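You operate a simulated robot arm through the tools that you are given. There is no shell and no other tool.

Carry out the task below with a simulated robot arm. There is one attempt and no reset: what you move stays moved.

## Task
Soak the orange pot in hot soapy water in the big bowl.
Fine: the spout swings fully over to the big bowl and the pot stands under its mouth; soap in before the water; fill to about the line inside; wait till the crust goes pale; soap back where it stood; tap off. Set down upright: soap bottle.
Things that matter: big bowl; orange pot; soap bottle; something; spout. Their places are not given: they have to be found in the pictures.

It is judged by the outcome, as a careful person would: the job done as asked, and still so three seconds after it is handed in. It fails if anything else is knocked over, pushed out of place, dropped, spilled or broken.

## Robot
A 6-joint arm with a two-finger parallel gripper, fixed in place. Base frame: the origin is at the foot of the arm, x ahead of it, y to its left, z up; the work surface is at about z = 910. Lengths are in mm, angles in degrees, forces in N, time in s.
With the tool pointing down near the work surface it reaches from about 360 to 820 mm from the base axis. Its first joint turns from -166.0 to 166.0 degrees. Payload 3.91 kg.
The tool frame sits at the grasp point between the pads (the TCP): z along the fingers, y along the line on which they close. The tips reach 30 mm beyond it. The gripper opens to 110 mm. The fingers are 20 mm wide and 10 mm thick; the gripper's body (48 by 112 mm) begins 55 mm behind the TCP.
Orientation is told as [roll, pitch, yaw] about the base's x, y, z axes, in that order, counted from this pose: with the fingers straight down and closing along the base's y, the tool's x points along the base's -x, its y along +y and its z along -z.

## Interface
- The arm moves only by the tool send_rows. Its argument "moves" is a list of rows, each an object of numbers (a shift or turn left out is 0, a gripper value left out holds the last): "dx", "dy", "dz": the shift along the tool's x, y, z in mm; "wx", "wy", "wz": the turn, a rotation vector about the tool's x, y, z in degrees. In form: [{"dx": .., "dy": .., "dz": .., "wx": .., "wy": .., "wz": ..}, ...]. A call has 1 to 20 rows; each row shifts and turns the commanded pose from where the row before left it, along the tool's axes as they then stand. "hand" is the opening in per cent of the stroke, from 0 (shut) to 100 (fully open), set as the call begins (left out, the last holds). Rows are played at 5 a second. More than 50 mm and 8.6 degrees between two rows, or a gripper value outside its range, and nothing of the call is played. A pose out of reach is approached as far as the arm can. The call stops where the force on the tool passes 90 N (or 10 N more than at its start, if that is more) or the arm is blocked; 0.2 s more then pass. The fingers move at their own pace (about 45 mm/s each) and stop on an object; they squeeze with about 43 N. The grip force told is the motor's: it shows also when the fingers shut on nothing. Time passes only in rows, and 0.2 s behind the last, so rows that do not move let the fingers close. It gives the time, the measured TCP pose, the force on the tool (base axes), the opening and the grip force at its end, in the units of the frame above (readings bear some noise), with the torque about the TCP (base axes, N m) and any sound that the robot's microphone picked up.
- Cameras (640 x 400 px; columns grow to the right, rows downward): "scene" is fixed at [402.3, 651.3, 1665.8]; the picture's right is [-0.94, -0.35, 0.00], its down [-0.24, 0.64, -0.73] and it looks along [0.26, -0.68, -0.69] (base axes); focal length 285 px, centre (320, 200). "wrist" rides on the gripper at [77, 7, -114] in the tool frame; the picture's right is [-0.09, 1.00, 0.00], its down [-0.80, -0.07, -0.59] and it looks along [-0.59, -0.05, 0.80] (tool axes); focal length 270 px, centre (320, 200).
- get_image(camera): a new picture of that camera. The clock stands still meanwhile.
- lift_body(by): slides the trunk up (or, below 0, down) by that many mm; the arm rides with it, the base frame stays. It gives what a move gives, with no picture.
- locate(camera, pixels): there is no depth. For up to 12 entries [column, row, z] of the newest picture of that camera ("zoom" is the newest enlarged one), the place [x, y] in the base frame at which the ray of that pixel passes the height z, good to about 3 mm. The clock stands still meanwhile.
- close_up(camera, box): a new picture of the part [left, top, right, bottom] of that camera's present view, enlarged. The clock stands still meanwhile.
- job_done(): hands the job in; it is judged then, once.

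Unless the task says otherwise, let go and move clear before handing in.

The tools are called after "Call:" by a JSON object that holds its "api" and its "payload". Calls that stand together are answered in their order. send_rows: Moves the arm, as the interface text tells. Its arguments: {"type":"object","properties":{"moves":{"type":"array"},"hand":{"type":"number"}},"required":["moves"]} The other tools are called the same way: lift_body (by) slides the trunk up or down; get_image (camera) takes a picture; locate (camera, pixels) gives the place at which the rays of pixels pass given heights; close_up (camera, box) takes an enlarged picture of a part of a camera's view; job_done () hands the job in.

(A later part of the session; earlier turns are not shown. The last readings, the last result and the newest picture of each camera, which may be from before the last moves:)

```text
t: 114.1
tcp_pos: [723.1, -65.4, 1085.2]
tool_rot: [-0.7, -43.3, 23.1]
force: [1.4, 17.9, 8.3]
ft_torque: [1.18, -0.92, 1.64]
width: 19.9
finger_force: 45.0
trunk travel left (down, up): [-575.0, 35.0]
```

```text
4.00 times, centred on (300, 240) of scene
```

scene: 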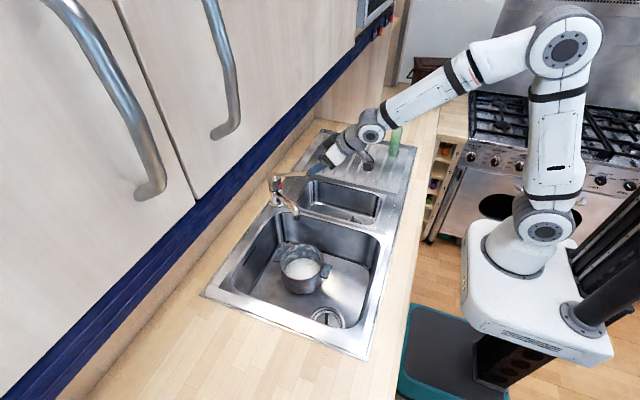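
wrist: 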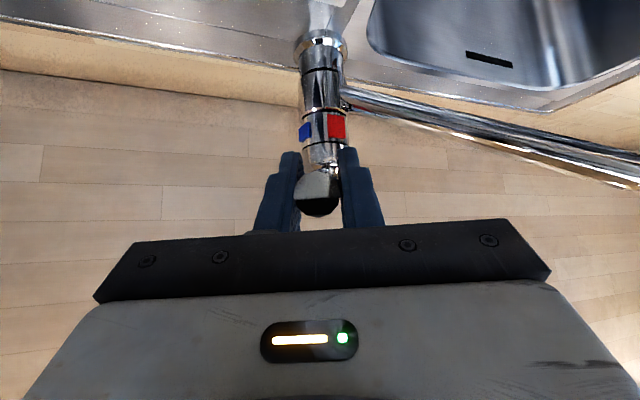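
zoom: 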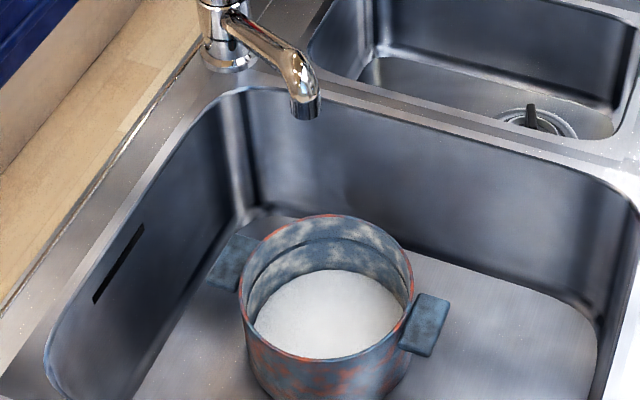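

Off again. The lever's turning friction is about 20 N, so my earlier leftward push of 22 N may simply have been friction rather than a stop. I'll turn it back left, past the starting angle.

Call:
{"api": "send_rows", "payload": {"moves": [{"dx": -0.31, "dy": 9.76, "dz": 0.29, "wx": 3.42, "wz": 3.65}, {"dx": -0.31, "dy": 9.76, "dz": 0.29, "wx": 3.42, "wz": 3.65}, {"dx": -0.31, "dy": 9.76, "dz": 0.29, "wx": 3.42, "wz": 3.65}, {"dx": -0.31, "dy": 9.76, "dz": 0.29, "wx": 3.42, "wz": 3.65}, {"dx": -0.31, "dy": 9.76, "dz": 0.29, "wx": 3.42, "wz": 3.65}, {}]}}

Call:
{"api": "send_rows", "payload": {"moves": [{"dx": -0.31, "dy": 9.76, "dz": 0.29, "wx": 3.42, "wz": 3.65}, {"dx": -0.31, "dy": 9.76, "dz": 0.29, "wx": 3.42, "wz": 3.65}, {}]}}

Call:
{"api": "get_image", "payload": {"camera": "wrist"}}

Call:
{"api": "close_up", "payload": {"camera": "scene", "box": [240, 150, 370, 290]}}

```text
t: 115.5
tcp_pos: [713.4, -16.1, 1082.3]
tool_rot: [-0.4, -43.2, -2.0]
force: [-1.3, 9.5, 5.9]
ft_torque: [0.41, -0.67, 1.07]
width: 19.5
finger_force: 44.9
trunk travel left (down, up): [-575.0, 35.0]
```

```text
t: 116.3
tcp_pos: [714.5, -9.1, 1081.9]
tool_rot: [-0.3, -43.4, -12.8]
force: [-9.0, -47.3, 2.3]
ft_torque: [0.6, -0.13, 1.89]
width: 24.6
finger_force: 45.3
trunk travel left (down, up): [-575.0, 35.0]
```

```text
taken
```

wrist: 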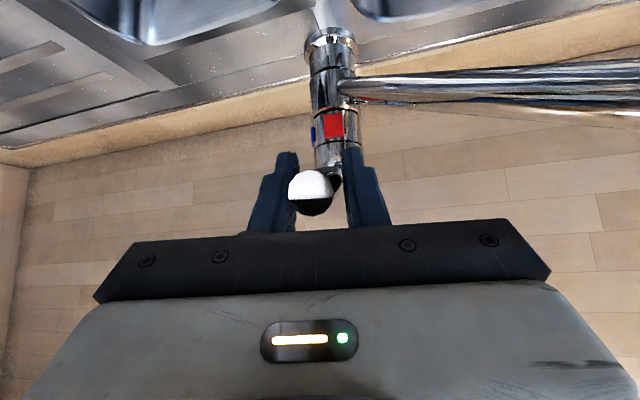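

```text
2.86 times, centred on (305, 220) of scene
```

zoom: 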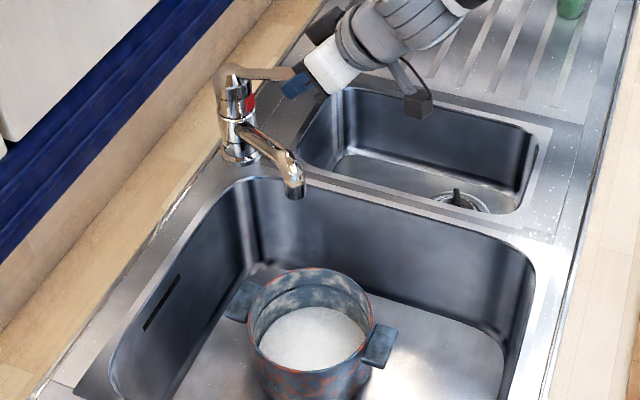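

The lever really is stopped on the left (-47 N, no motion). So I'll test the other end of its travel: back off the stop and turn right in steps, easing inward a little.

Call:
{"api": "send_rows", "payload": {"moves": [{"dx": -0.31, "dy": -9.76, "dz": 0.29, "wx": -3.42, "wz": -3.65}, {"dx": -0.31, "dy": -9.76, "dz": 0.29, "wx": -3.42, "wz": -3.65}, {"dx": -0.8, "dy": -9.76, "dz": 0.75, "wx": -3.42, "wz": -3.65}, {"dx": -0.8, "dy": -9.76, "dz": 0.75, "wx": -3.42, "wz": -3.65}, {"dx": -0.8, "dy": -9.76, "dz": 0.75, "wx": -3.42, "wz": -3.65}, {"dx": -0.8, "dy": -9.76, "dz": 0.75, "wx": -3.42, "wz": -3.65}, {"dx": -0.8, "dy": -9.76, "dz": 0.75, "wx": -3.42, "wz": -3.65}, {}]}}

Call:
{"api": "send_rows", "payload": {"moves": [{"dx": -0.31, "dy": -9.76, "dz": 0.29, "wx": -3.42, "wz": -3.65}, {"dx": -0.31, "dy": -9.76, "dz": 0.29, "wx": -3.42, "wz": -3.65}, {"dx": -0.31, "dy": -9.76, "dz": 0.29, "wx": -3.42, "wz": -3.65}, {"dx": -0.31, "dy": -9.76, "dz": 0.29, "wx": -3.42, "wz": -3.65}, {}]}}

Call:
{"api": "get_image", "payload": {"camera": "wrist"}}

Call:
{"api": "get_image", "payload": {"camera": "scene"}}

```text
t: 118.1
tcp_pos: [724.1, -65.6, 1083.0]
tool_rot: [-0.6, -43.2, 23.3]
force: [-23.5, 7.7, -2.8]
ft_torque: [0.05, 1.08, 1.81]
width: 19.9
finger_force: 44.7
trunk travel left (down, up): [-575.0, 35.0]
```

```text
t: 119.3
tcp_pos: [747.7, -97.8, 1084.3]
tool_rot: [-0.6, -43.0, 43.2]
force: [-12.9, 13.7, 0.9]
ft_torque: [0.53, 0.53, 2.01]
width: 20.5
finger_force: 44.5
trunk travel left (down, up): [-575.0, 35.0]
```

```text
taken
```

wrist: 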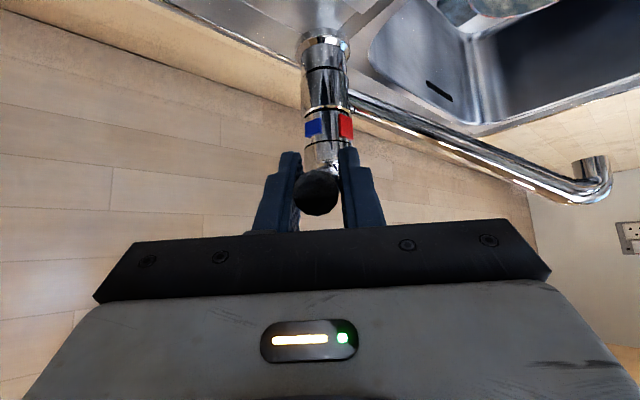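

```text
taken
```

scene: 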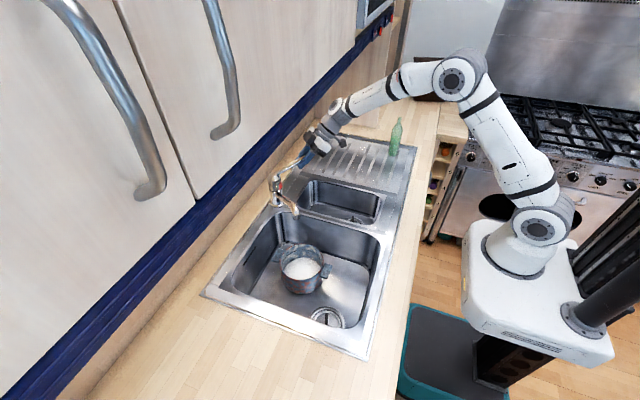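

The lever now stands midway between the tabs (blue left, red right). I'll turn it further right toward the blue end, watching for the stop.

Call:
{"api": "send_rows", "payload": {"moves": [{"dx": -0.31, "dy": -9.76, "dz": 0.29, "wx": -3.42, "wz": -3.65}, {"dx": -0.31, "dy": -9.76, "dz": 0.29, "wx": -3.42, "wz": -3.65}, {"dx": -0.31, "dy": -9.76, "dz": 0.29, "wx": -3.42, "wz": -3.65}, {}]}}

Call:
{"api": "get_image", "payload": {"camera": "wrist"}}

```text
t: 120.3
tcp_pos: [770.1, -114.8, 1083.5]
tool_rot: [-0.6, -42.9, 58.1]
force: [-8.4, 16.5, 4.5]
ft_torque: [1.22, 0.19, 1.82]
width: 20.5
finger_force: 44.9
trunk travel left (down, up): [-575.0, 35.0]
```

```text
taken
```

wrist: 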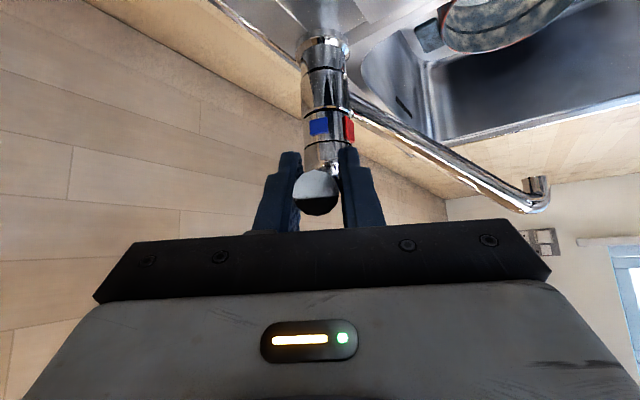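

The lever is at about 238°, nearing the blue tab. I'll do a brief test opening here.

Call:
{"api": "send_rows", "payload": {"moves": [{"dx": -4, "dz": -3}, {"dx": -3, "dz": -2.2}]}}

Call:
{"api": "close_up", "payload": {"camera": "scene", "box": [260, 190, 340, 290]}}

```text
t: 120.9
tcp_pos: [770.0, -115.2, 1087.0]
tool_rot: [-0.1, -42.6, 57.9]
force: [-13.1, 13.7, -18.3]
ft_torque: [-1.04, 1.36, 2.06]
width: 20.9
finger_force: 44.9
trunk travel left (down, up): [-575.0, 35.0]
```

```text
4.00 times, centred on (300, 240) of scene
```

zoom: 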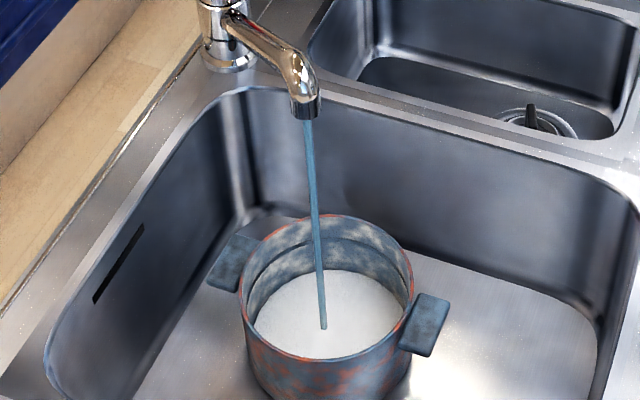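

Still blue at this end too, so the turn seems not to change the colour so far. While the clock stands I'll zoom in on the stream itself.

Call:
{"api": "close_up", "payload": {"camera": "scene", "box": [290, 215, 315, 245]}}

Call:
{"api": "close_up", "payload": {"camera": "scene", "box": [278, 240, 328, 290]}}

Call:
{"api": "get_image", "payload": {"camera": "wrist"}}

```text
13.33 times, centred on (302, 230) of scene
```

zoom: 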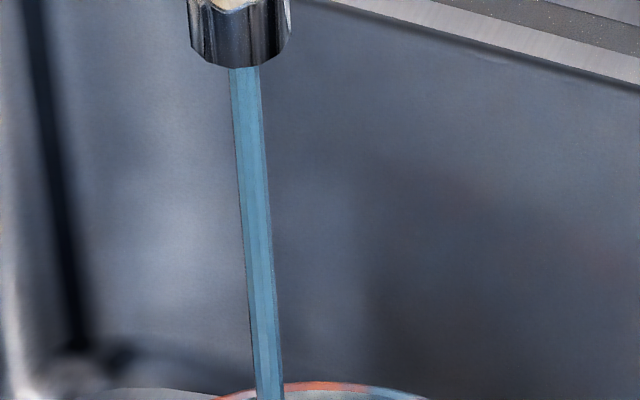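

```text
8.00 times, centred on (303, 265) of scene
```

zoom: 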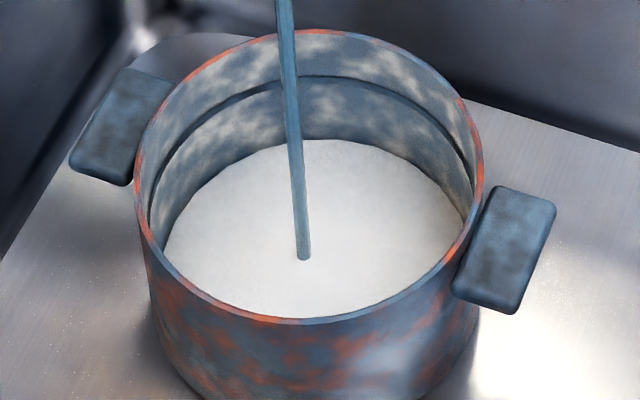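

```text
taken
```

wrist: 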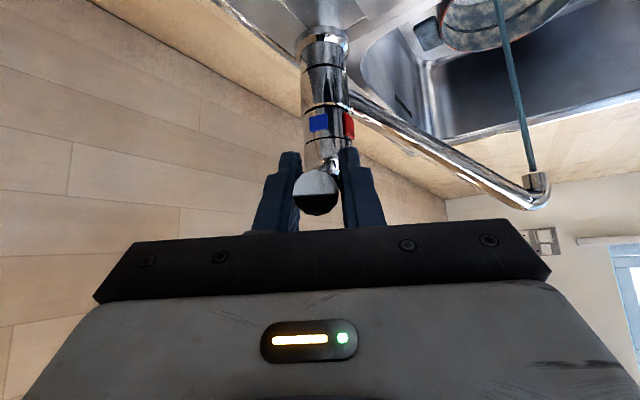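

The stream is plainly the same blue at every angle, so something else may govern the heat. I'll shut it off first, then look at the small coloured things near the top of the scene (around (380,25)) and on the wall.

Call:
{"api": "send_rows", "payload": {"moves": [{"dx": 4, "dz": 3}, {"dx": 5, "dz": 3.8}, {}]}}

Call:
{"api": "close_up", "payload": {"camera": "scene", "box": [340, 0, 420, 60]}}

Call:
{"api": "close_up", "payload": {"camera": "scene", "box": [440, 30, 500, 80]}}

Call:
{"api": "close_up", "payload": {"camera": "scene", "box": [260, 190, 340, 290]}}

```text
t: 121.7
tcp_pos: [768.8, -115.9, 1083.3]
tool_rot: [-0.6, -43.0, 58.2]
force: [-9.9, 17.6, 7.4]
ft_torque: [1.51, 0.02, 1.85]
width: 20.6
finger_force: 44.7
trunk travel left (down, up): [-575.0, 35.0]
```

```text
6.67 times, centred on (380, 30) of scene
```

zoom: 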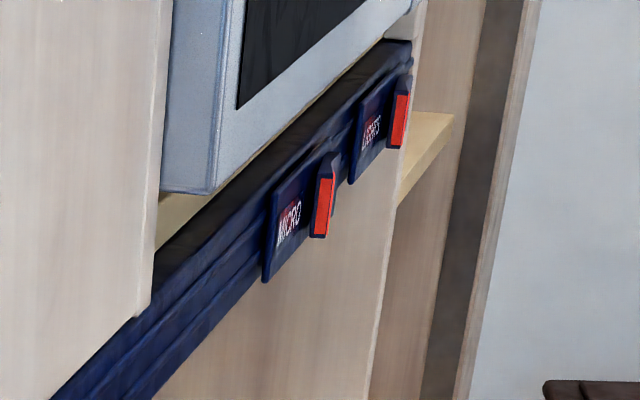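

```text
8.00 times, centred on (470, 55) of scene
```

zoom: 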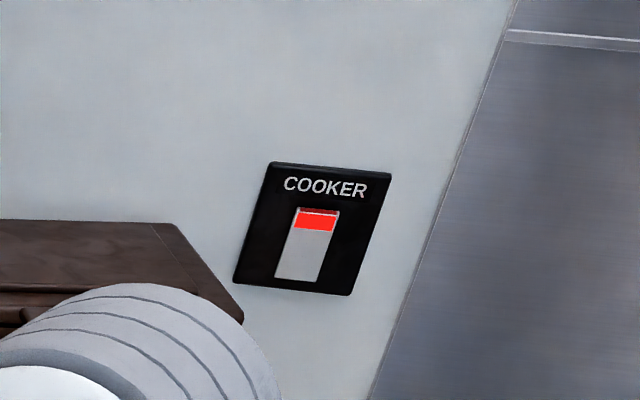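

```text
4.00 times, centred on (300, 240) of scene
```

zoom: 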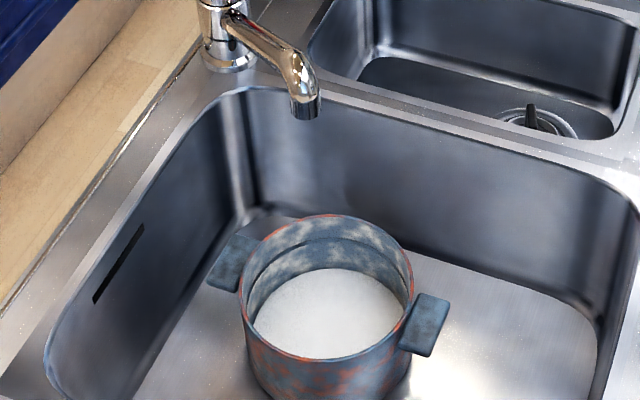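

Water is off. There are labelled switches under the microwave, "MICRO" and another, plus "COOKER" on the wall. The unnamed "something" may be a water-heater switch, so I'll read the labels.

Call:
{"api": "close_up", "payload": {"camera": "scene", "box": [370, 5, 395, 45]}}

Call:
{"api": "close_up", "payload": {"camera": "scene", "box": [382, 8, 394, 28]}}

Call:
{"api": "get_image", "payload": {"camera": "scene"}}

```text
10.00 times, centred on (382, 25) of scene
```

zoom: 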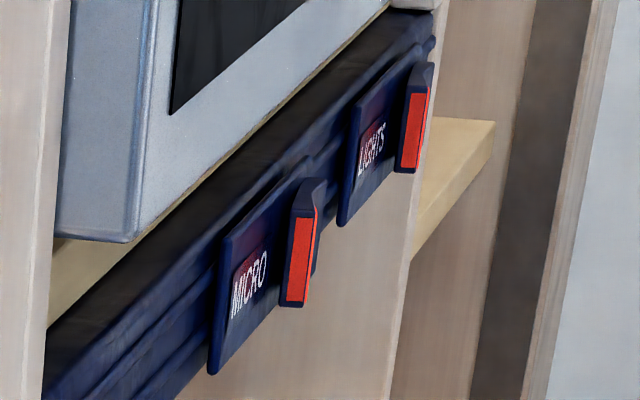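

```text
16.00 times, centred on (388, 18) of scene
```

zoom: 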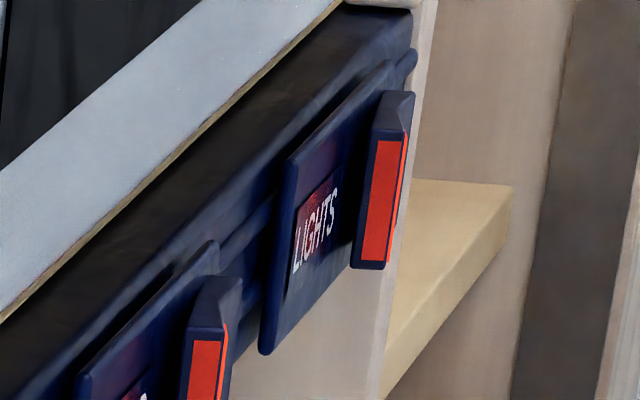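

```text
taken
```

scene: 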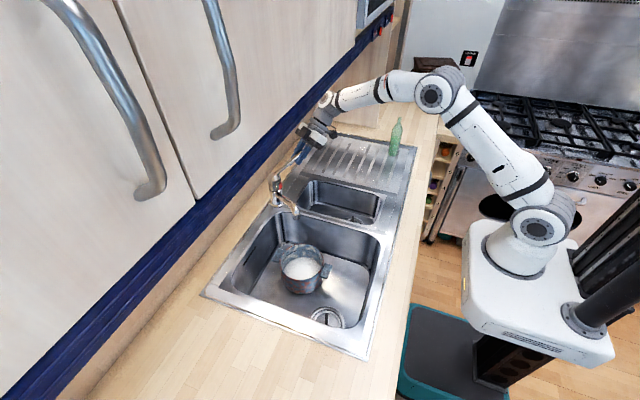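

MICRO and LIGHTS are not for water. In the gripper view there was a small plate on the far wall near (545,240), so I'll look at it.

Call:
{"api": "close_up", "payload": {"camera": "wrist", "box": [500, 200, 640, 300]}}

Call:
{"api": "close_up", "payload": {"camera": "wrist", "box": [280, 90, 370, 170]}}

```text
4.00 times, centred on (570, 250) of wrist
```

zoom: 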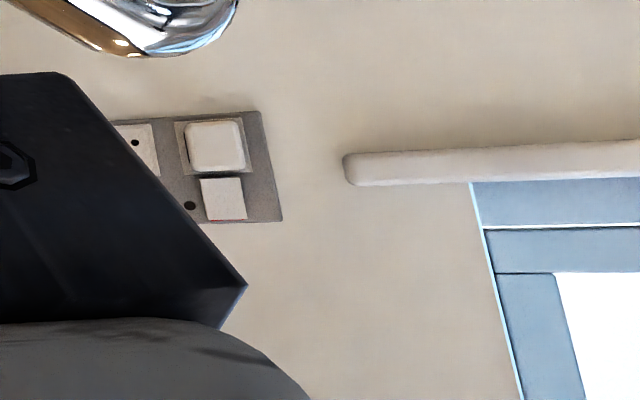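

```text
5.00 times, centred on (325, 130) of wrist
```

zoom: 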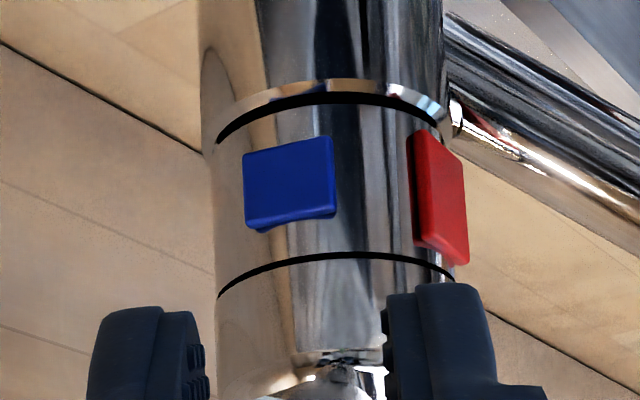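

That plate is only a wall socket. The tabs mark the lever's two ends (red about 172°, blue about 257°), so hot is the red end where it began, and the cold may be water standing in the pipe. I'll turn the lever back to the red end.

Call:
{"api": "send_rows", "payload": {"moves": [{"dx": -0.31, "dy": 9.76, "dz": 0.29, "wx": 3.42, "wz": 3.65}, {"dx": -0.31, "dy": 9.76, "dz": 0.29, "wx": 3.42, "wz": 3.65}, {"dx": -0.31, "dy": 9.76, "dz": 0.29, "wx": 3.42, "wz": 3.65}, {"dx": -0.31, "dy": 9.76, "dz": 0.29, "wx": 3.42, "wz": 3.65}, {"dx": -0.31, "dy": 9.76, "dz": 0.29, "wx": 3.42, "wz": 3.65}, {"dx": -0.31, "dy": 9.76, "dz": 0.29, "wx": 3.42, "wz": 3.65}, {}]}}

Call:
{"api": "send_rows", "payload": {"moves": [{"dx": -0.31, "dy": 9.76, "dz": 0.29, "wx": 3.42, "wz": 3.65}, {"dx": -0.31, "dy": 9.76, "dz": 0.29, "wx": 3.42, "wz": 3.65}, {"dx": -0.31, "dy": 9.76, "dz": 0.29, "wx": 3.42, "wz": 3.65}, {"dx": -0.31, "dy": 9.76, "dz": 0.29, "wx": 3.42, "wz": 3.65}, {"dx": -0.31, "dy": 9.76, "dz": 0.29, "wx": 3.42, "wz": 3.65}, {"dx": -0.31, "dy": 9.76, "dz": 0.29, "wx": 3.42, "wz": 3.65}, {}]}}

Call:
{"api": "get_image", "payload": {"camera": "wrist"}}

```text
t: 123.3
tcp_pos: [726.8, -74.3, 1081.0]
tool_rot: [-0.6, -43.2, 28.1]
force: [-19.3, 9.7, 7.1]
ft_torque: [0.77, -0.02, 1.82]
width: 20.0
finger_force: 45.1
trunk travel left (down, up): [-575.0, 35.0]
```

```text
t: 124.9
tcp_pos: [715.1, -17.4, 1081.9]
tool_rot: [-0.5, -43.4, -1.9]
force: [-27.9, 15.7, 3.7]
ft_torque: [0.52, 0.63, 1.49]
width: 19.6
finger_force: 44.1
trunk travel left (down, up): [-575.0, 35.0]
```

```text
taken
```

wrist: 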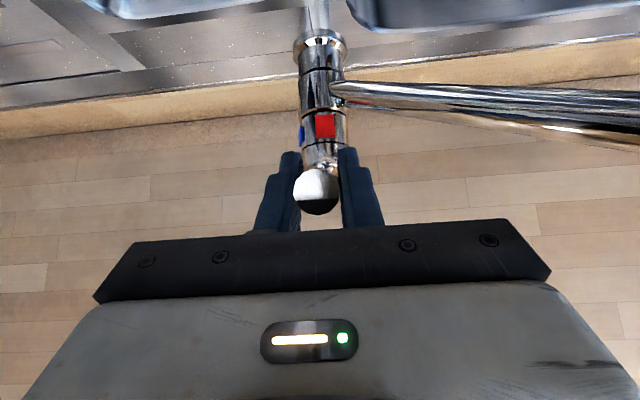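

The lever is back near 178°. I'll go the last 4° to the red stop and relieve the inward push, then open modestly for about a second and watch the colour.

Call:
{"api": "send_rows", "payload": {"moves": [{"dx": 2.9, "dy": 7, "dz": -2.7, "wx": 2.6, "wz": 2.8}, {}]}}

Call:
{"api": "send_rows", "payload": {"moves": [{"dx": -4, "dz": -3}, {"dx": -4, "dz": -3}, {"dx": -4, "dz": -3}, {}, {}, {}]}}

Call:
{"api": "close_up", "payload": {"camera": "scene", "box": [278, 215, 338, 290]}}

```text
t: 125.5
tcp_pos: [715.8, -10.9, 1082.0]
tool_rot: [-0.5, -43.6, -5.9]
force: [-0.1, 11.8, 8.5]
ft_torque: [0.59, -0.98, 1.81]
width: 19.6
finger_force: 44.5
trunk travel left (down, up): [-575.0, 35.0]
```

```text
t: 126.9
tcp_pos: [717.4, -10.8, 1091.6]
tool_rot: [-0.7, -43.2, -5.9]
force: [1.1, 12.6, -15.6]
ft_torque: [0.79, 1.53, 1.93]
width: 19.7
finger_force: 45.0
trunk travel left (down, up): [-575.0, 35.0]
```

```text
5.33 times, centred on (308, 252) of scene
```

zoom: 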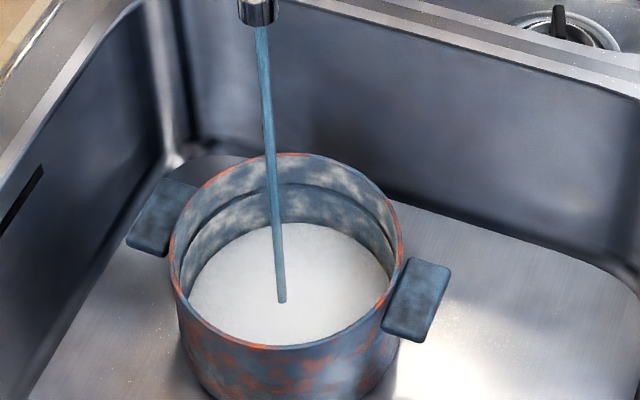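

Still blue at the red end with a stronger stream. I'll close now; before adding more to the pot I'll swing the spout aside and let the tap run over the small bowl to see whether it turns hot.

Call:
{"api": "send_rows", "payload": {"moves": [{"dx": 5, "dz": 3.8}, {"dx": 5, "dz": 3.8}, {"dx": 4, "dz": 3}, {}]}}

Call:
{"api": "close_up", "payload": {"camera": "scene", "box": [250, 150, 370, 290]}}

```text
t: 127.9
tcp_pos: [714.1, -10.0, 1079.2]
tool_rot: [-0.6, -43.8, -5.8]
force: [7.3, 9.2, 23.1]
ft_torque: [0.4, -1.07, 1.47]
width: 19.6
finger_force: 45.1
trunk travel left (down, up): [-575.0, 35.0]
```

```text
2.86 times, centred on (310, 220) of scene
```

zoom: 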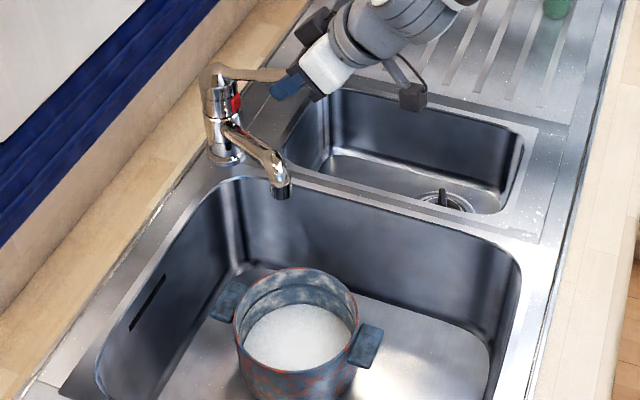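

The lever is fully down (z 1079, Fz +23 N) and the tap is off. I'll release it and back away, then swing the spout aside for testing.

Call:
{"api": "send_rows", "payload": {"hand": 60, "moves": [{}, {}, {}, {}]}}

Call:
{"api": "send_rows", "payload": {"hand": 0, "moves": [{"dz": -30}, {"dz": -35}, {"dz": -35}, {"dz": -40}, {"dz": -40}, {"dz": -30}, {}]}}

Call:
{"api": "get_image", "payload": {"camera": "scene"}}

```text
t: 128.9
tcp_pos: [714.5, -10.9, 1075.5]
tool_rot: [-0.4, -43.2, -5.8]
force: [-0.2, 0.3, -0.3]
ft_torque: [-0.02, 0.04, -0.02]
width: 65.9
finger_force: 0.0
trunk travel left (down, up): [-575.0, 35.0]
```

```text
t: 130.5
tcp_pos: [568.5, 5.4, 1227.6]
tool_rot: [-0.4, -43.4, -5.8]
force: [0.2, 0.4, -0.5]
ft_torque: [0.03, 0.03, -0.01]
width: 0.0
finger_force: 37.4
trunk travel left (down, up): [-575.0, 35.0]
```

```text
taken
```

scene: 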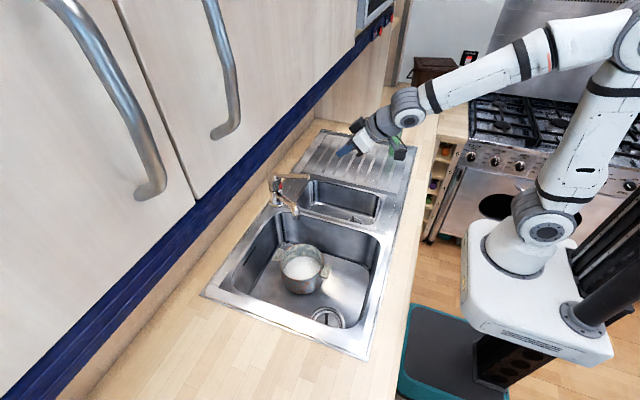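

The pot's tint looks different now, so I'll zoom in on it.

Call:
{"api": "close_up", "payload": {"camera": "scene", "box": [278, 240, 328, 290]}}

```text
8.00 times, centred on (303, 265) of scene
```

zoom: 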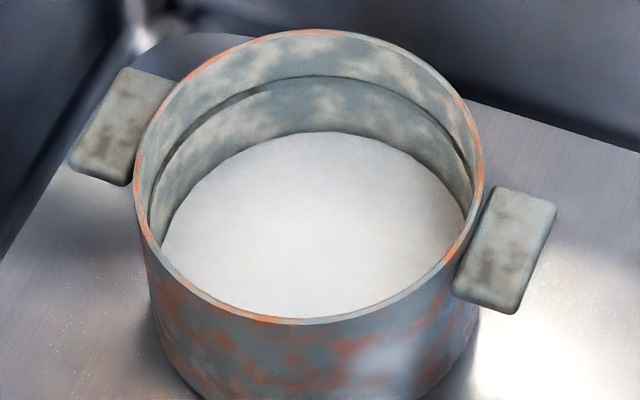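

The dark crust has now turned pale grey, and the handles and walls are clearly lighter. So the blue was just the crust's state changing, and the soak is already working with the lever at red. I'll return to the lever at the red end and fill to the line.

Call:
{"api": "send_rows", "payload": {"hand": 60, "moves": [{"dz": 30}, {"dz": 40}, {"dz": 40}, {"dz": 35}, {"dz": 35}, {"dz": 30}, {}]}}

Call:
{"api": "get_image", "payload": {"camera": "wrist"}}

Call:
{"api": "close_up", "payload": {"camera": "scene", "box": [278, 240, 328, 290]}}

```text
t: 132.1
tcp_pos: [715.2, -12.2, 1077.2]
tool_rot: [-0.3, -43.3, -6.0]
force: [0.7, 0.7, 0.2]
ft_torque: [0.03, 0.04, -0.02]
width: 65.9
finger_force: 0.1
trunk travel left (down, up): [-575.0, 35.0]
```

```text
taken
```

wrist: 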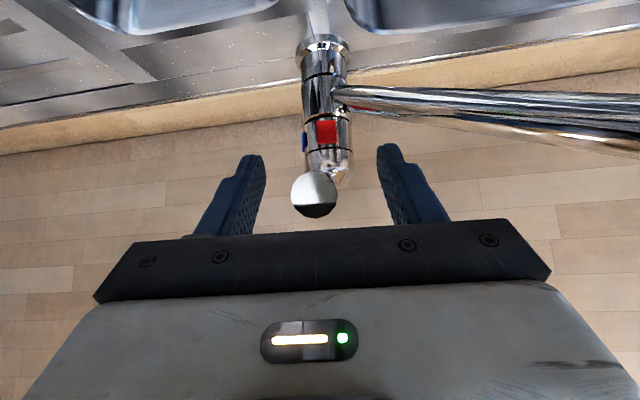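

```text
8.00 times, centred on (303, 265) of scene
```

zoom: 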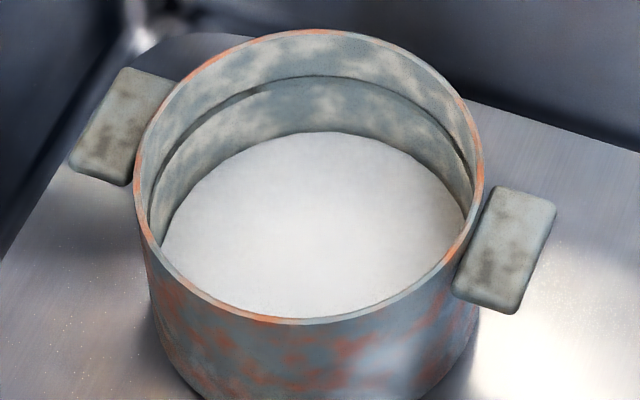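

The lever is nearly centred. I'll close on it and open the tap to the same modest lift.

Call:
{"api": "send_rows", "payload": {"hand": 0, "moves": [{"dy": -1.5}, {}, {}, {}, {}, {}]}}

Call:
{"api": "send_rows", "payload": {"moves": [{"dx": -4, "dz": -3}, {"dx": -4, "dz": -3}, {"dx": -4, "dz": -3}, {}, {}]}}

Call:
{"api": "close_up", "payload": {"camera": "scene", "box": [278, 215, 338, 290]}}

Call:
{"api": "close_up", "payload": {"camera": "scene", "box": [278, 240, 328, 290]}}

```text
t: 133.5
tcp_pos: [715.3, -11.0, 1077.4]
tool_rot: [-0.5, -43.3, -5.7]
force: [2.7, 13.8, -0.4]
ft_torque: [0.44, -0.04, 1.56]
width: 20.2
finger_force: 44.9
trunk travel left (down, up): [-575.0, 35.0]
```

```text
t: 134.7
tcp_pos: [718.4, -10.3, 1088.4]
tool_rot: [-0.6, -43.3, -5.7]
force: [4.8, 16.9, -16.8]
ft_torque: [0.75, 1.44, 1.86]
width: 20.1
finger_force: 44.9
trunk travel left (down, up): [-575.0, 35.0]
```

```text
5.33 times, centred on (308, 252) of scene
```

zoom: 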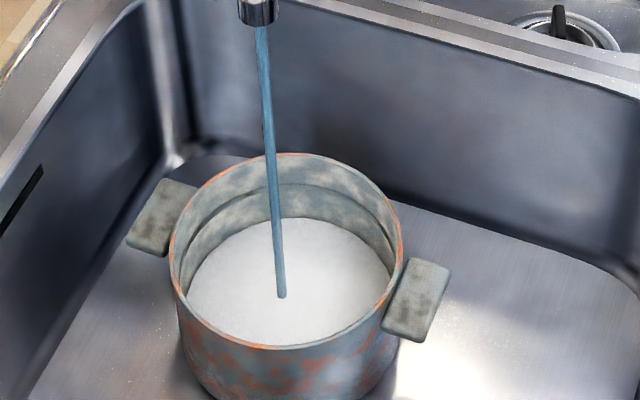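

```text
8.00 times, centred on (303, 265) of scene
```

zoom: 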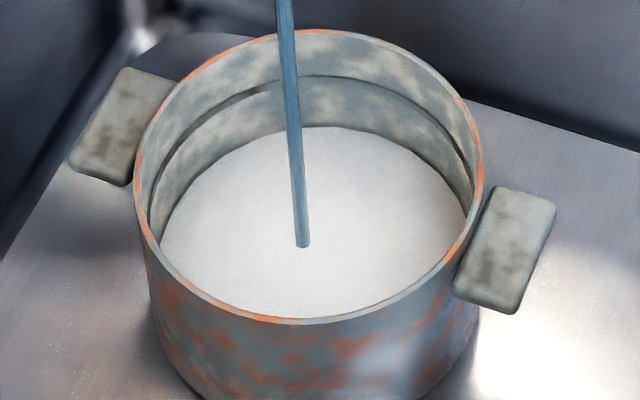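

The stream still runs into the pot, and the crust keeps getting paler. I'll keep filling in short stretches and watch the level against the line (back wall row ~77 in this zoom; foam at ~127).

Call:
{"api": "send_rows", "payload": {"moves": [{}, {}, {}, {}, {}, {}, {}, {}, {}]}}

Call:
{"api": "close_up", "payload": {"camera": "scene", "box": [278, 240, 328, 290]}}

```text
t: 136.7
tcp_pos: [718.3, -11.3, 1089.7]
tool_rot: [-0.6, -43.2, -5.7]
force: [6.7, 17.8, -12.7]
ft_torque: [0.75, 0.94, 1.91]
width: 20.0
finger_force: 45.4
trunk travel left (down, up): [-575.0, 35.0]
```

```text
8.00 times, centred on (303, 265) of scene
```

zoom: 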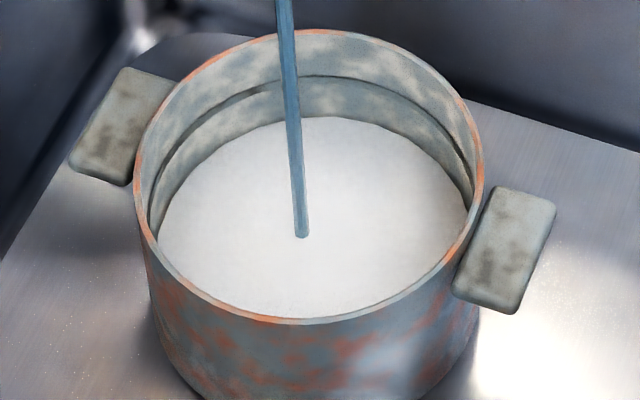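

The level rises about 5 zoom pixels per second, with ~37 to go. I'll run another 3 s.

Call:
{"api": "send_rows", "payload": {"moves": [{}, {}, {}, {}, {}, {}, {}, {}, {}, {}, {}, {}, {}, {}]}}

Call:
{"api": "close_up", "payload": {"camera": "scene", "box": [278, 240, 328, 290]}}

```text
t: 139.7
tcp_pos: [718.4, -11.8, 1089.6]
tool_rot: [-0.5, -43.2, -5.8]
force: [10.9, 16.9, -5.4]
ft_torque: [0.8, 0.02, 1.93]
width: 20.2
finger_force: 45.0
trunk travel left (down, up): [-575.0, 35.0]
```

```text
8.00 times, centred on (303, 265) of scene
```

zoom: 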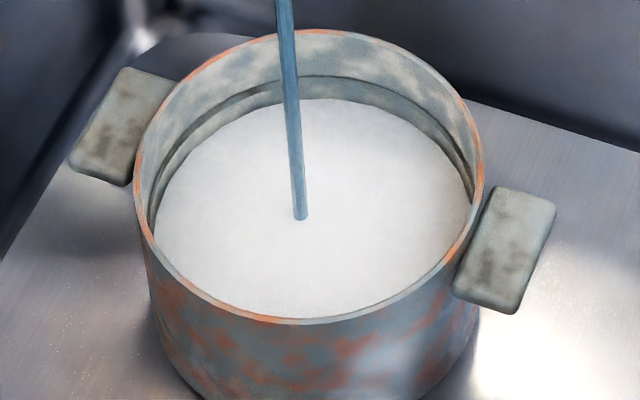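

The foam's back edge is at row 99 and the line at ~80. Another 1.8 s, then I'll check again.

Call:
{"api": "send_rows", "payload": {"moves": [{}, {}, {}, {}, {}, {}, {}, {}]}}

Call:
{"api": "close_up", "payload": {"camera": "scene", "box": [278, 240, 328, 290]}}

```text
t: 141.5
tcp_pos: [718.3, -11.3, 1088.9]
tool_rot: [-0.4, -43.2, -5.8]
force: [12.7, 16.1, -3.1]
ft_torque: [0.85, -0.32, 1.86]
width: 19.9
finger_force: 44.7
trunk travel left (down, up): [-575.0, 35.0]
```

```text
8.00 times, centred on (303, 265) of scene
```

zoom: 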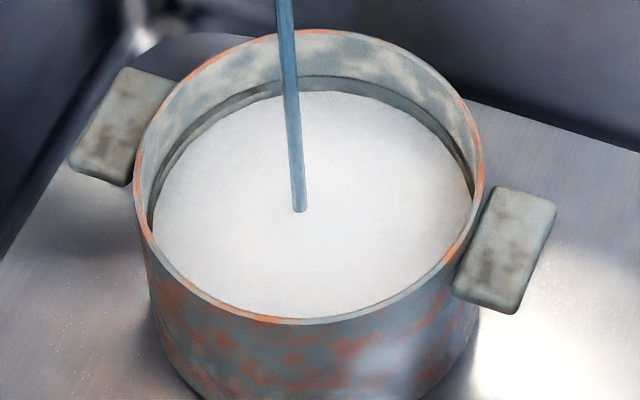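

Row ~91 now, nearly at the line. One more second and then I'll close the lever.

Call:
{"api": "send_rows", "payload": {"moves": [{}, {}, {}, {}, {}, {}]}}

Call:
{"api": "close_up", "payload": {"camera": "scene", "box": [278, 240, 328, 290]}}

```text
t: 142.9
tcp_pos: [718.9, -10.4, 1090.2]
tool_rot: [-0.5, -43.2, -5.8]
force: [13.0, 17.5, -2.6]
ft_torque: [0.82, -0.35, 1.87]
width: 20.2
finger_force: 45.6
trunk travel left (down, up): [-575.0, 35.0]
```

```text
8.00 times, centred on (303, 265) of scene
```

zoom: 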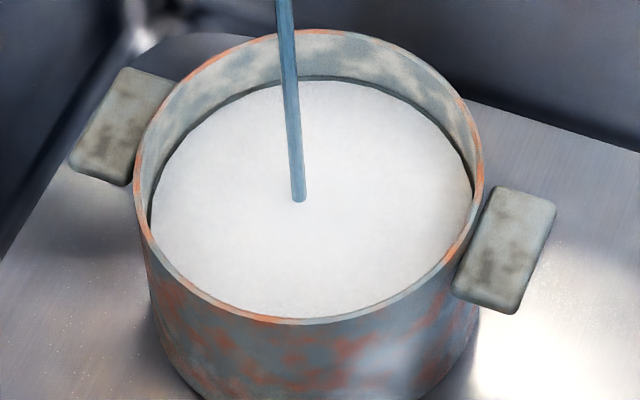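

The foam's edge has reached the line (row ~82), so I'll close the tap now.

Call:
{"api": "send_rows", "payload": {"moves": [{"dx": 7, "dz": 5.3}, {"dx": 5, "dz": 3.8}, {"dx": 3.5, "dz": 2.6}, {}]}}

Call:
{"api": "close_up", "payload": {"camera": "scene", "box": [278, 215, 338, 290]}}

Call:
{"api": "close_up", "payload": {"camera": "scene", "box": [278, 240, 328, 290]}}

```text
t: 143.9
tcp_pos: [713.3, -11.3, 1075.8]
tool_rot: [-0.6, -43.7, -5.8]
force: [9.6, 13.9, 31.4]
ft_torque: [0.46, -0.04, 1.53]
width: 20.6
finger_force: 45.0
trunk travel left (down, up): [-575.0, 35.0]
```

```text
5.33 times, centred on (308, 252) of scene
```

zoom: 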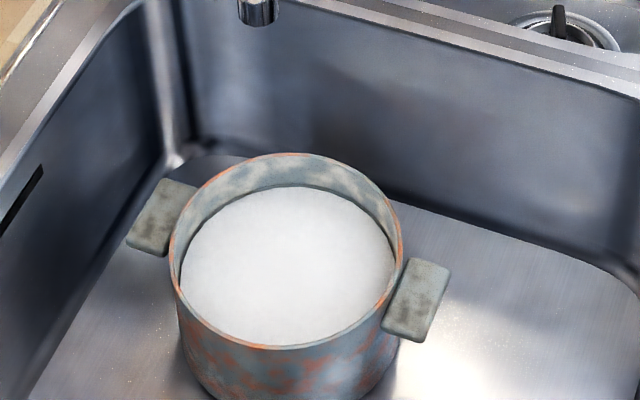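

```text
8.00 times, centred on (303, 265) of scene
```

zoom: 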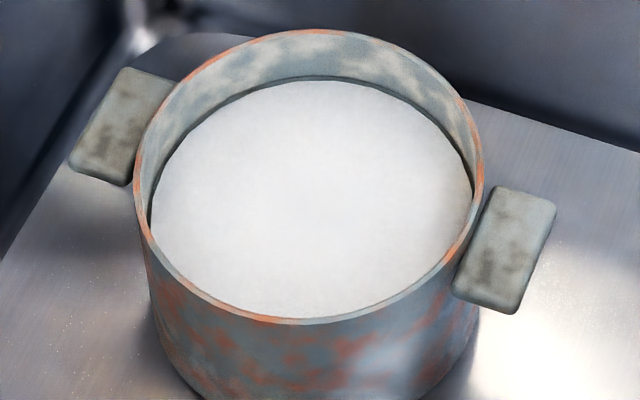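

The tap is shut (lever pressed to its stop, Fz +31 N) and the level sits at the line. I'll release the lever, back away, and let it soak while watching the crust.

Call:
{"api": "send_rows", "payload": {"hand": 60, "moves": [{}, {}, {}, {}, {}]}}

Call:
{"api": "send_rows", "payload": {"moves": [{"dz": -30}, {"dz": -35}, {"dz": -35}, {"dz": -40}, {"dz": -40}, {"dz": -30}, {}, {}, {}, {}, {}, {}, {}, {}, {}, {}, {}, {}]}}

Call:
{"api": "close_up", "payload": {"camera": "scene", "box": [278, 240, 328, 290]}}

Call:
{"api": "get_image", "payload": {"camera": "scene"}}

```text
t: 145.1
tcp_pos: [712.3, -13.6, 1071.0]
tool_rot: [-0.4, -43.2, -5.9]
force: [-0.1, -0.5, -0.8]
ft_torque: [0.0, 0.0, 0.03]
width: 66.1
finger_force: 0.1
trunk travel left (down, up): [-575.0, 35.0]
```

```text
t: 148.9
tcp_pos: [570.9, 2.9, 1226.3]
tool_rot: [-0.4, -43.2, -5.8]
force: [0.5, -0.7, 0.7]
ft_torque: [0.01, 0.01, -0.01]
width: 65.7
finger_force: 0.0
trunk travel left (down, up): [-575.0, 35.0]
```

```text
8.00 times, centred on (303, 265) of scene
```

zoom: 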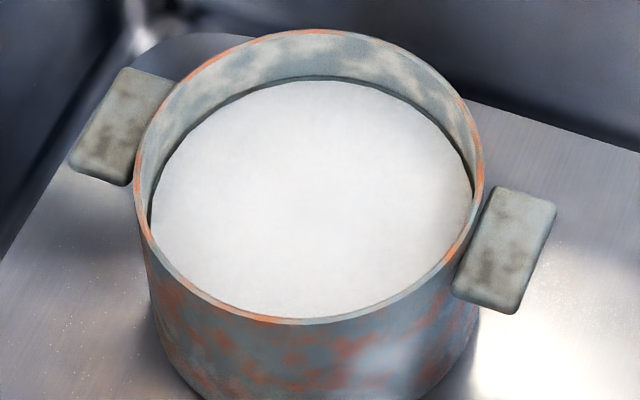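

```text
taken
```

scene: 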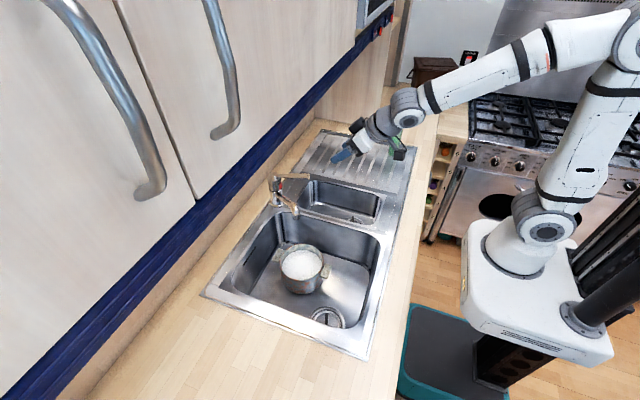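

The tap is off and the pot is full to the line. I'll wait in place and watch for the crust's colour to settle.

Call:
{"api": "send_rows", "payload": {"moves": [{}, {}, {}, {}, {}, {}, {}, {}, {}, {}, {}, {}, {}, {}, {}, {}, {}, {}, {}, {}]}}

Call:
{"api": "send_rows", "payload": {"moves": [{}, {}, {}, {}, {}, {}, {}, {}, {}, {}, {}, {}, {}, {}, {}, {}, {}, {}, {}, {}]}}

Call:
{"api": "close_up", "payload": {"camera": "scene", "box": [278, 240, 328, 290]}}

```text
t: 153.1
tcp_pos: [569.8, 2.7, 1225.9]
tool_rot: [-0.4, -43.2, -5.9]
force: [-0.6, 0.5, 0.3]
ft_torque: [0.02, -0.03, 0.02]
width: 65.9
finger_force: 0.0
trunk travel left (down, up): [-575.0, 35.0]
```

```text
t: 157.3
tcp_pos: [571.2, 2.7, 1226.0]
tool_rot: [-0.4, -43.3, -6.0]
force: [0.1, -0.4, 0.8]
ft_torque: [0.04, 0.01, -0.01]
width: 65.8
finger_force: 0.0
trunk travel left (down, up): [-575.0, 35.0]
```

```text
8.00 times, centred on (303, 265) of scene
```

zoom: 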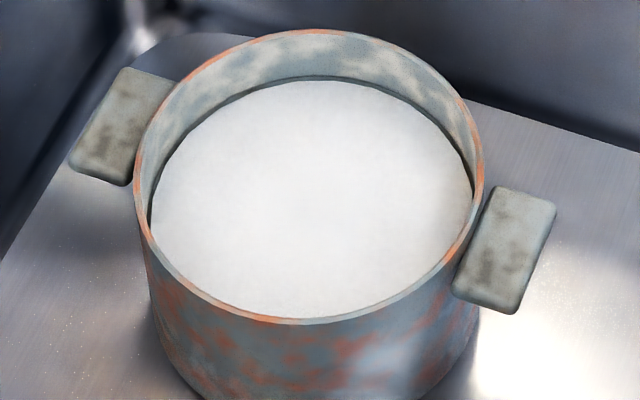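

No change over the last 13 s. I'll bring the gripper camera over the pot for a closer look at the crust.

Call:
{"api": "send_rows", "payload": {"hand": 100, "moves": [{"dx": 25.8, "dy": 27.4, "dz": -3.4}, {"dx": 25.8, "dy": 27.4, "dz": -3.4}, {"dx": 25.8, "dy": 27.4, "dz": -3.4}, {"dx": 25.8, "dy": 27.4, "dz": -3.4}, {"dx": 25.8, "dy": 27.4, "dz": -3.4}, {"wy": 7.2}, {"wy": 7.2}, {"wy": 7.2}, {"wy": 7.2}, {"wy": 7.2}, {"wy": 7.2}, {}]}}

Call:
{"api": "get_image", "payload": {"camera": "wrist"}}

Call:
{"api": "close_up", "payload": {"camera": "wrist", "box": [240, 100, 400, 230]}}

```text
t: 159.9
tcp_pos: [479.6, 149.5, 1147.7]
tool_rot: [-0.3, -0.2, -6.2]
force: [0.4, 0.2, 0.2]
ft_torque: [0.02, 0.03, 0.0]
width: 110.1
finger_force: 0.2
trunk travel left (down, up): [-575.0, 35.0]
```

```text
taken
```

wrist: 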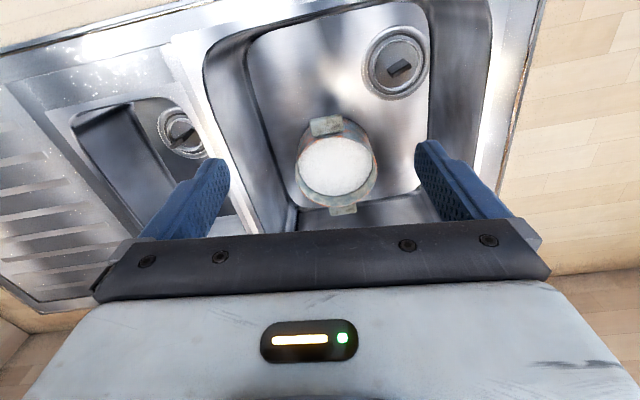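

```text
3.08 times, centred on (320, 165) of wrist
```

zoom: 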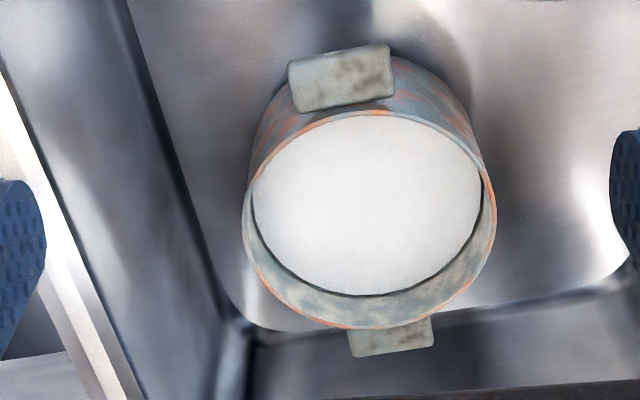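

From here the handles and inner wall look pale grey-beige rather than dark. I'll wait a while longer and compare from this same view.

Call:
{"api": "send_rows", "payload": {"moves": [{}, {}, {}, {}, {}, {}, {}, {}, {}, {}, {}, {}, {}, {}, {}, {}, {}, {}, {}, {}]}}

Call:
{"api": "send_rows", "payload": {"moves": [{}, {}, {}, {}, {}, {}, {}, {}, {}, {}, {}, {}, {}, {}, {}, {}, {}, {}, {}, {}]}}

Call:
{"api": "send_rows", "payload": {"moves": [{}, {}, {}, {}, {}, {}, {}, {}, {}, {}, {}, {}, {}, {}, {}, {}, {}, {}, {}, {}]}}

Call:
{"api": "close_up", "payload": {"camera": "wrist", "box": [240, 100, 400, 230]}}

Call:
{"api": "close_up", "payload": {"camera": "scene", "box": [278, 240, 328, 290]}}

```text
t: 164.1
tcp_pos: [479.2, 150.0, 1147.1]
tool_rot: [-0.4, -0.1, -6.2]
force: [0.1, -0.1, 0.0]
ft_torque: [0.0, -0.01, 0.01]
width: 110.0
finger_force: 0.1
trunk travel left (down, up): [-575.0, 35.0]
```

```text
t: 168.3
tcp_pos: [480.3, 148.5, 1148.3]
tool_rot: [-0.3, -0.1, -6.1]
force: [0.2, -0.3, 1.3]
ft_torque: [0.02, -0.03, 0.01]
width: 110.0
finger_force: 0.0
trunk travel left (down, up): [-575.0, 35.0]
```

```text
t: 172.5
tcp_pos: [479.8, 150.1, 1147.4]
tool_rot: [-0.4, -0.2, -6.2]
force: [-0.1, -0.7, 0.0]
ft_torque: [-0.02, -0.03, 0.02]
width: 109.9
finger_force: 0.0
trunk travel left (down, up): [-575.0, 35.0]
```

```text
3.08 times, centred on (320, 165) of wrist
```

zoom: 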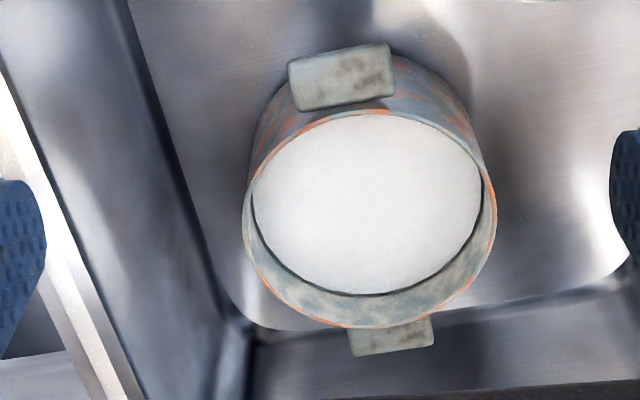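

```text
8.00 times, centred on (303, 265) of scene
```

zoom: 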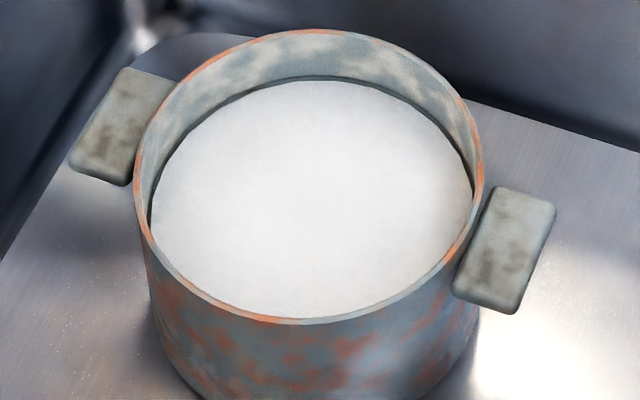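

The colour has stayed pale and steady for about 40 s, so the soak has done its work; the level is at the line and no water runs. I'll move the arm clear and check everything once more.

Call:
{"api": "send_rows", "payload": {"moves": [{"dx": 20, "dy": -40}, {"dx": 20, "dy": -40}, {"dx": 10, "dy": -40, "dz": -20}, {"dy": -40, "dz": -25}, {"dy": -40, "dz": -25}, {"dz": -30}, {}]}}

Call:
{"api": "get_image", "payload": {"camera": "scene"}}

Call:
{"api": "close_up", "payload": {"camera": "scene", "box": [340, 90, 440, 180]}}

Call:
{"api": "close_up", "payload": {"camera": "scene", "box": [250, 150, 370, 290]}}

Call:
{"api": "get_image", "payload": {"camera": "wrist"}}

```text
t: 174.1
tcp_pos: [405.8, -40.9, 1247.9]
tool_rot: [-0.4, -0.1, -6.2]
force: [-0.3, -0.7, 0.3]
ft_torque: [0.03, 0.0, 0.01]
width: 109.9
finger_force: 0.0
trunk travel left (down, up): [-575.0, 35.0]
```

```text
taken
```

scene: 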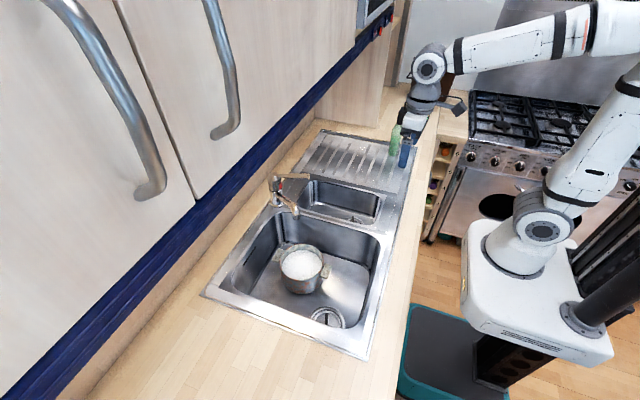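

```text
4.44 times, centred on (390, 135) of scene
```

zoom: 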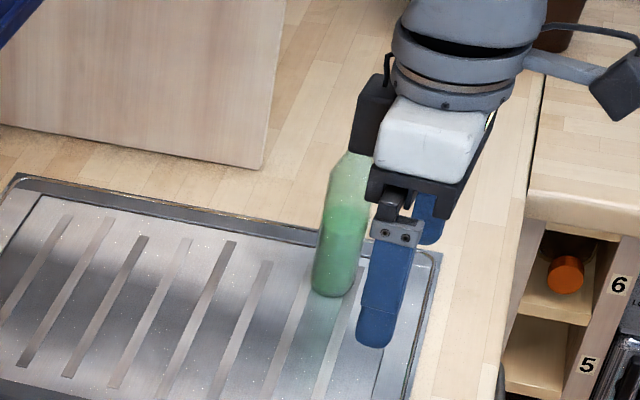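

```text
2.86 times, centred on (310, 220) of scene
```

zoom: 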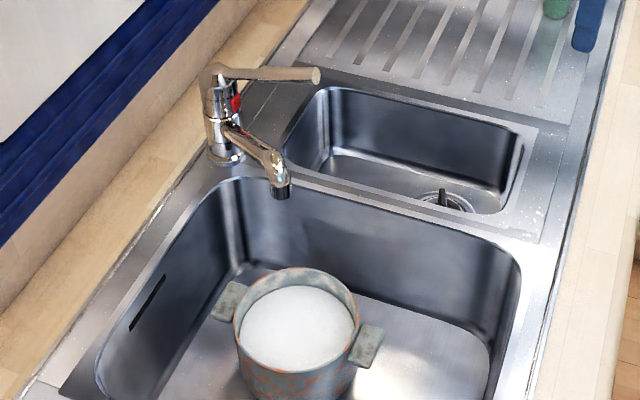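

```text
taken
```

wrist: 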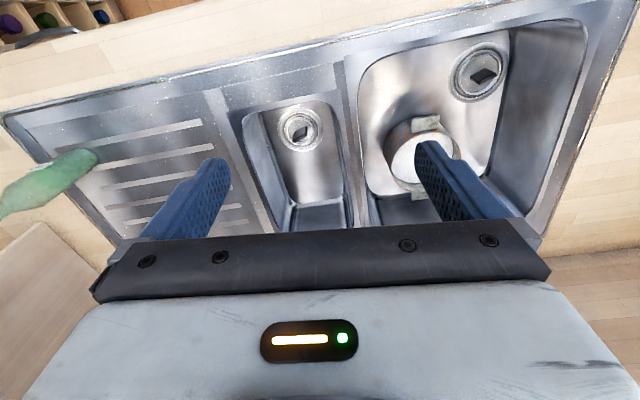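

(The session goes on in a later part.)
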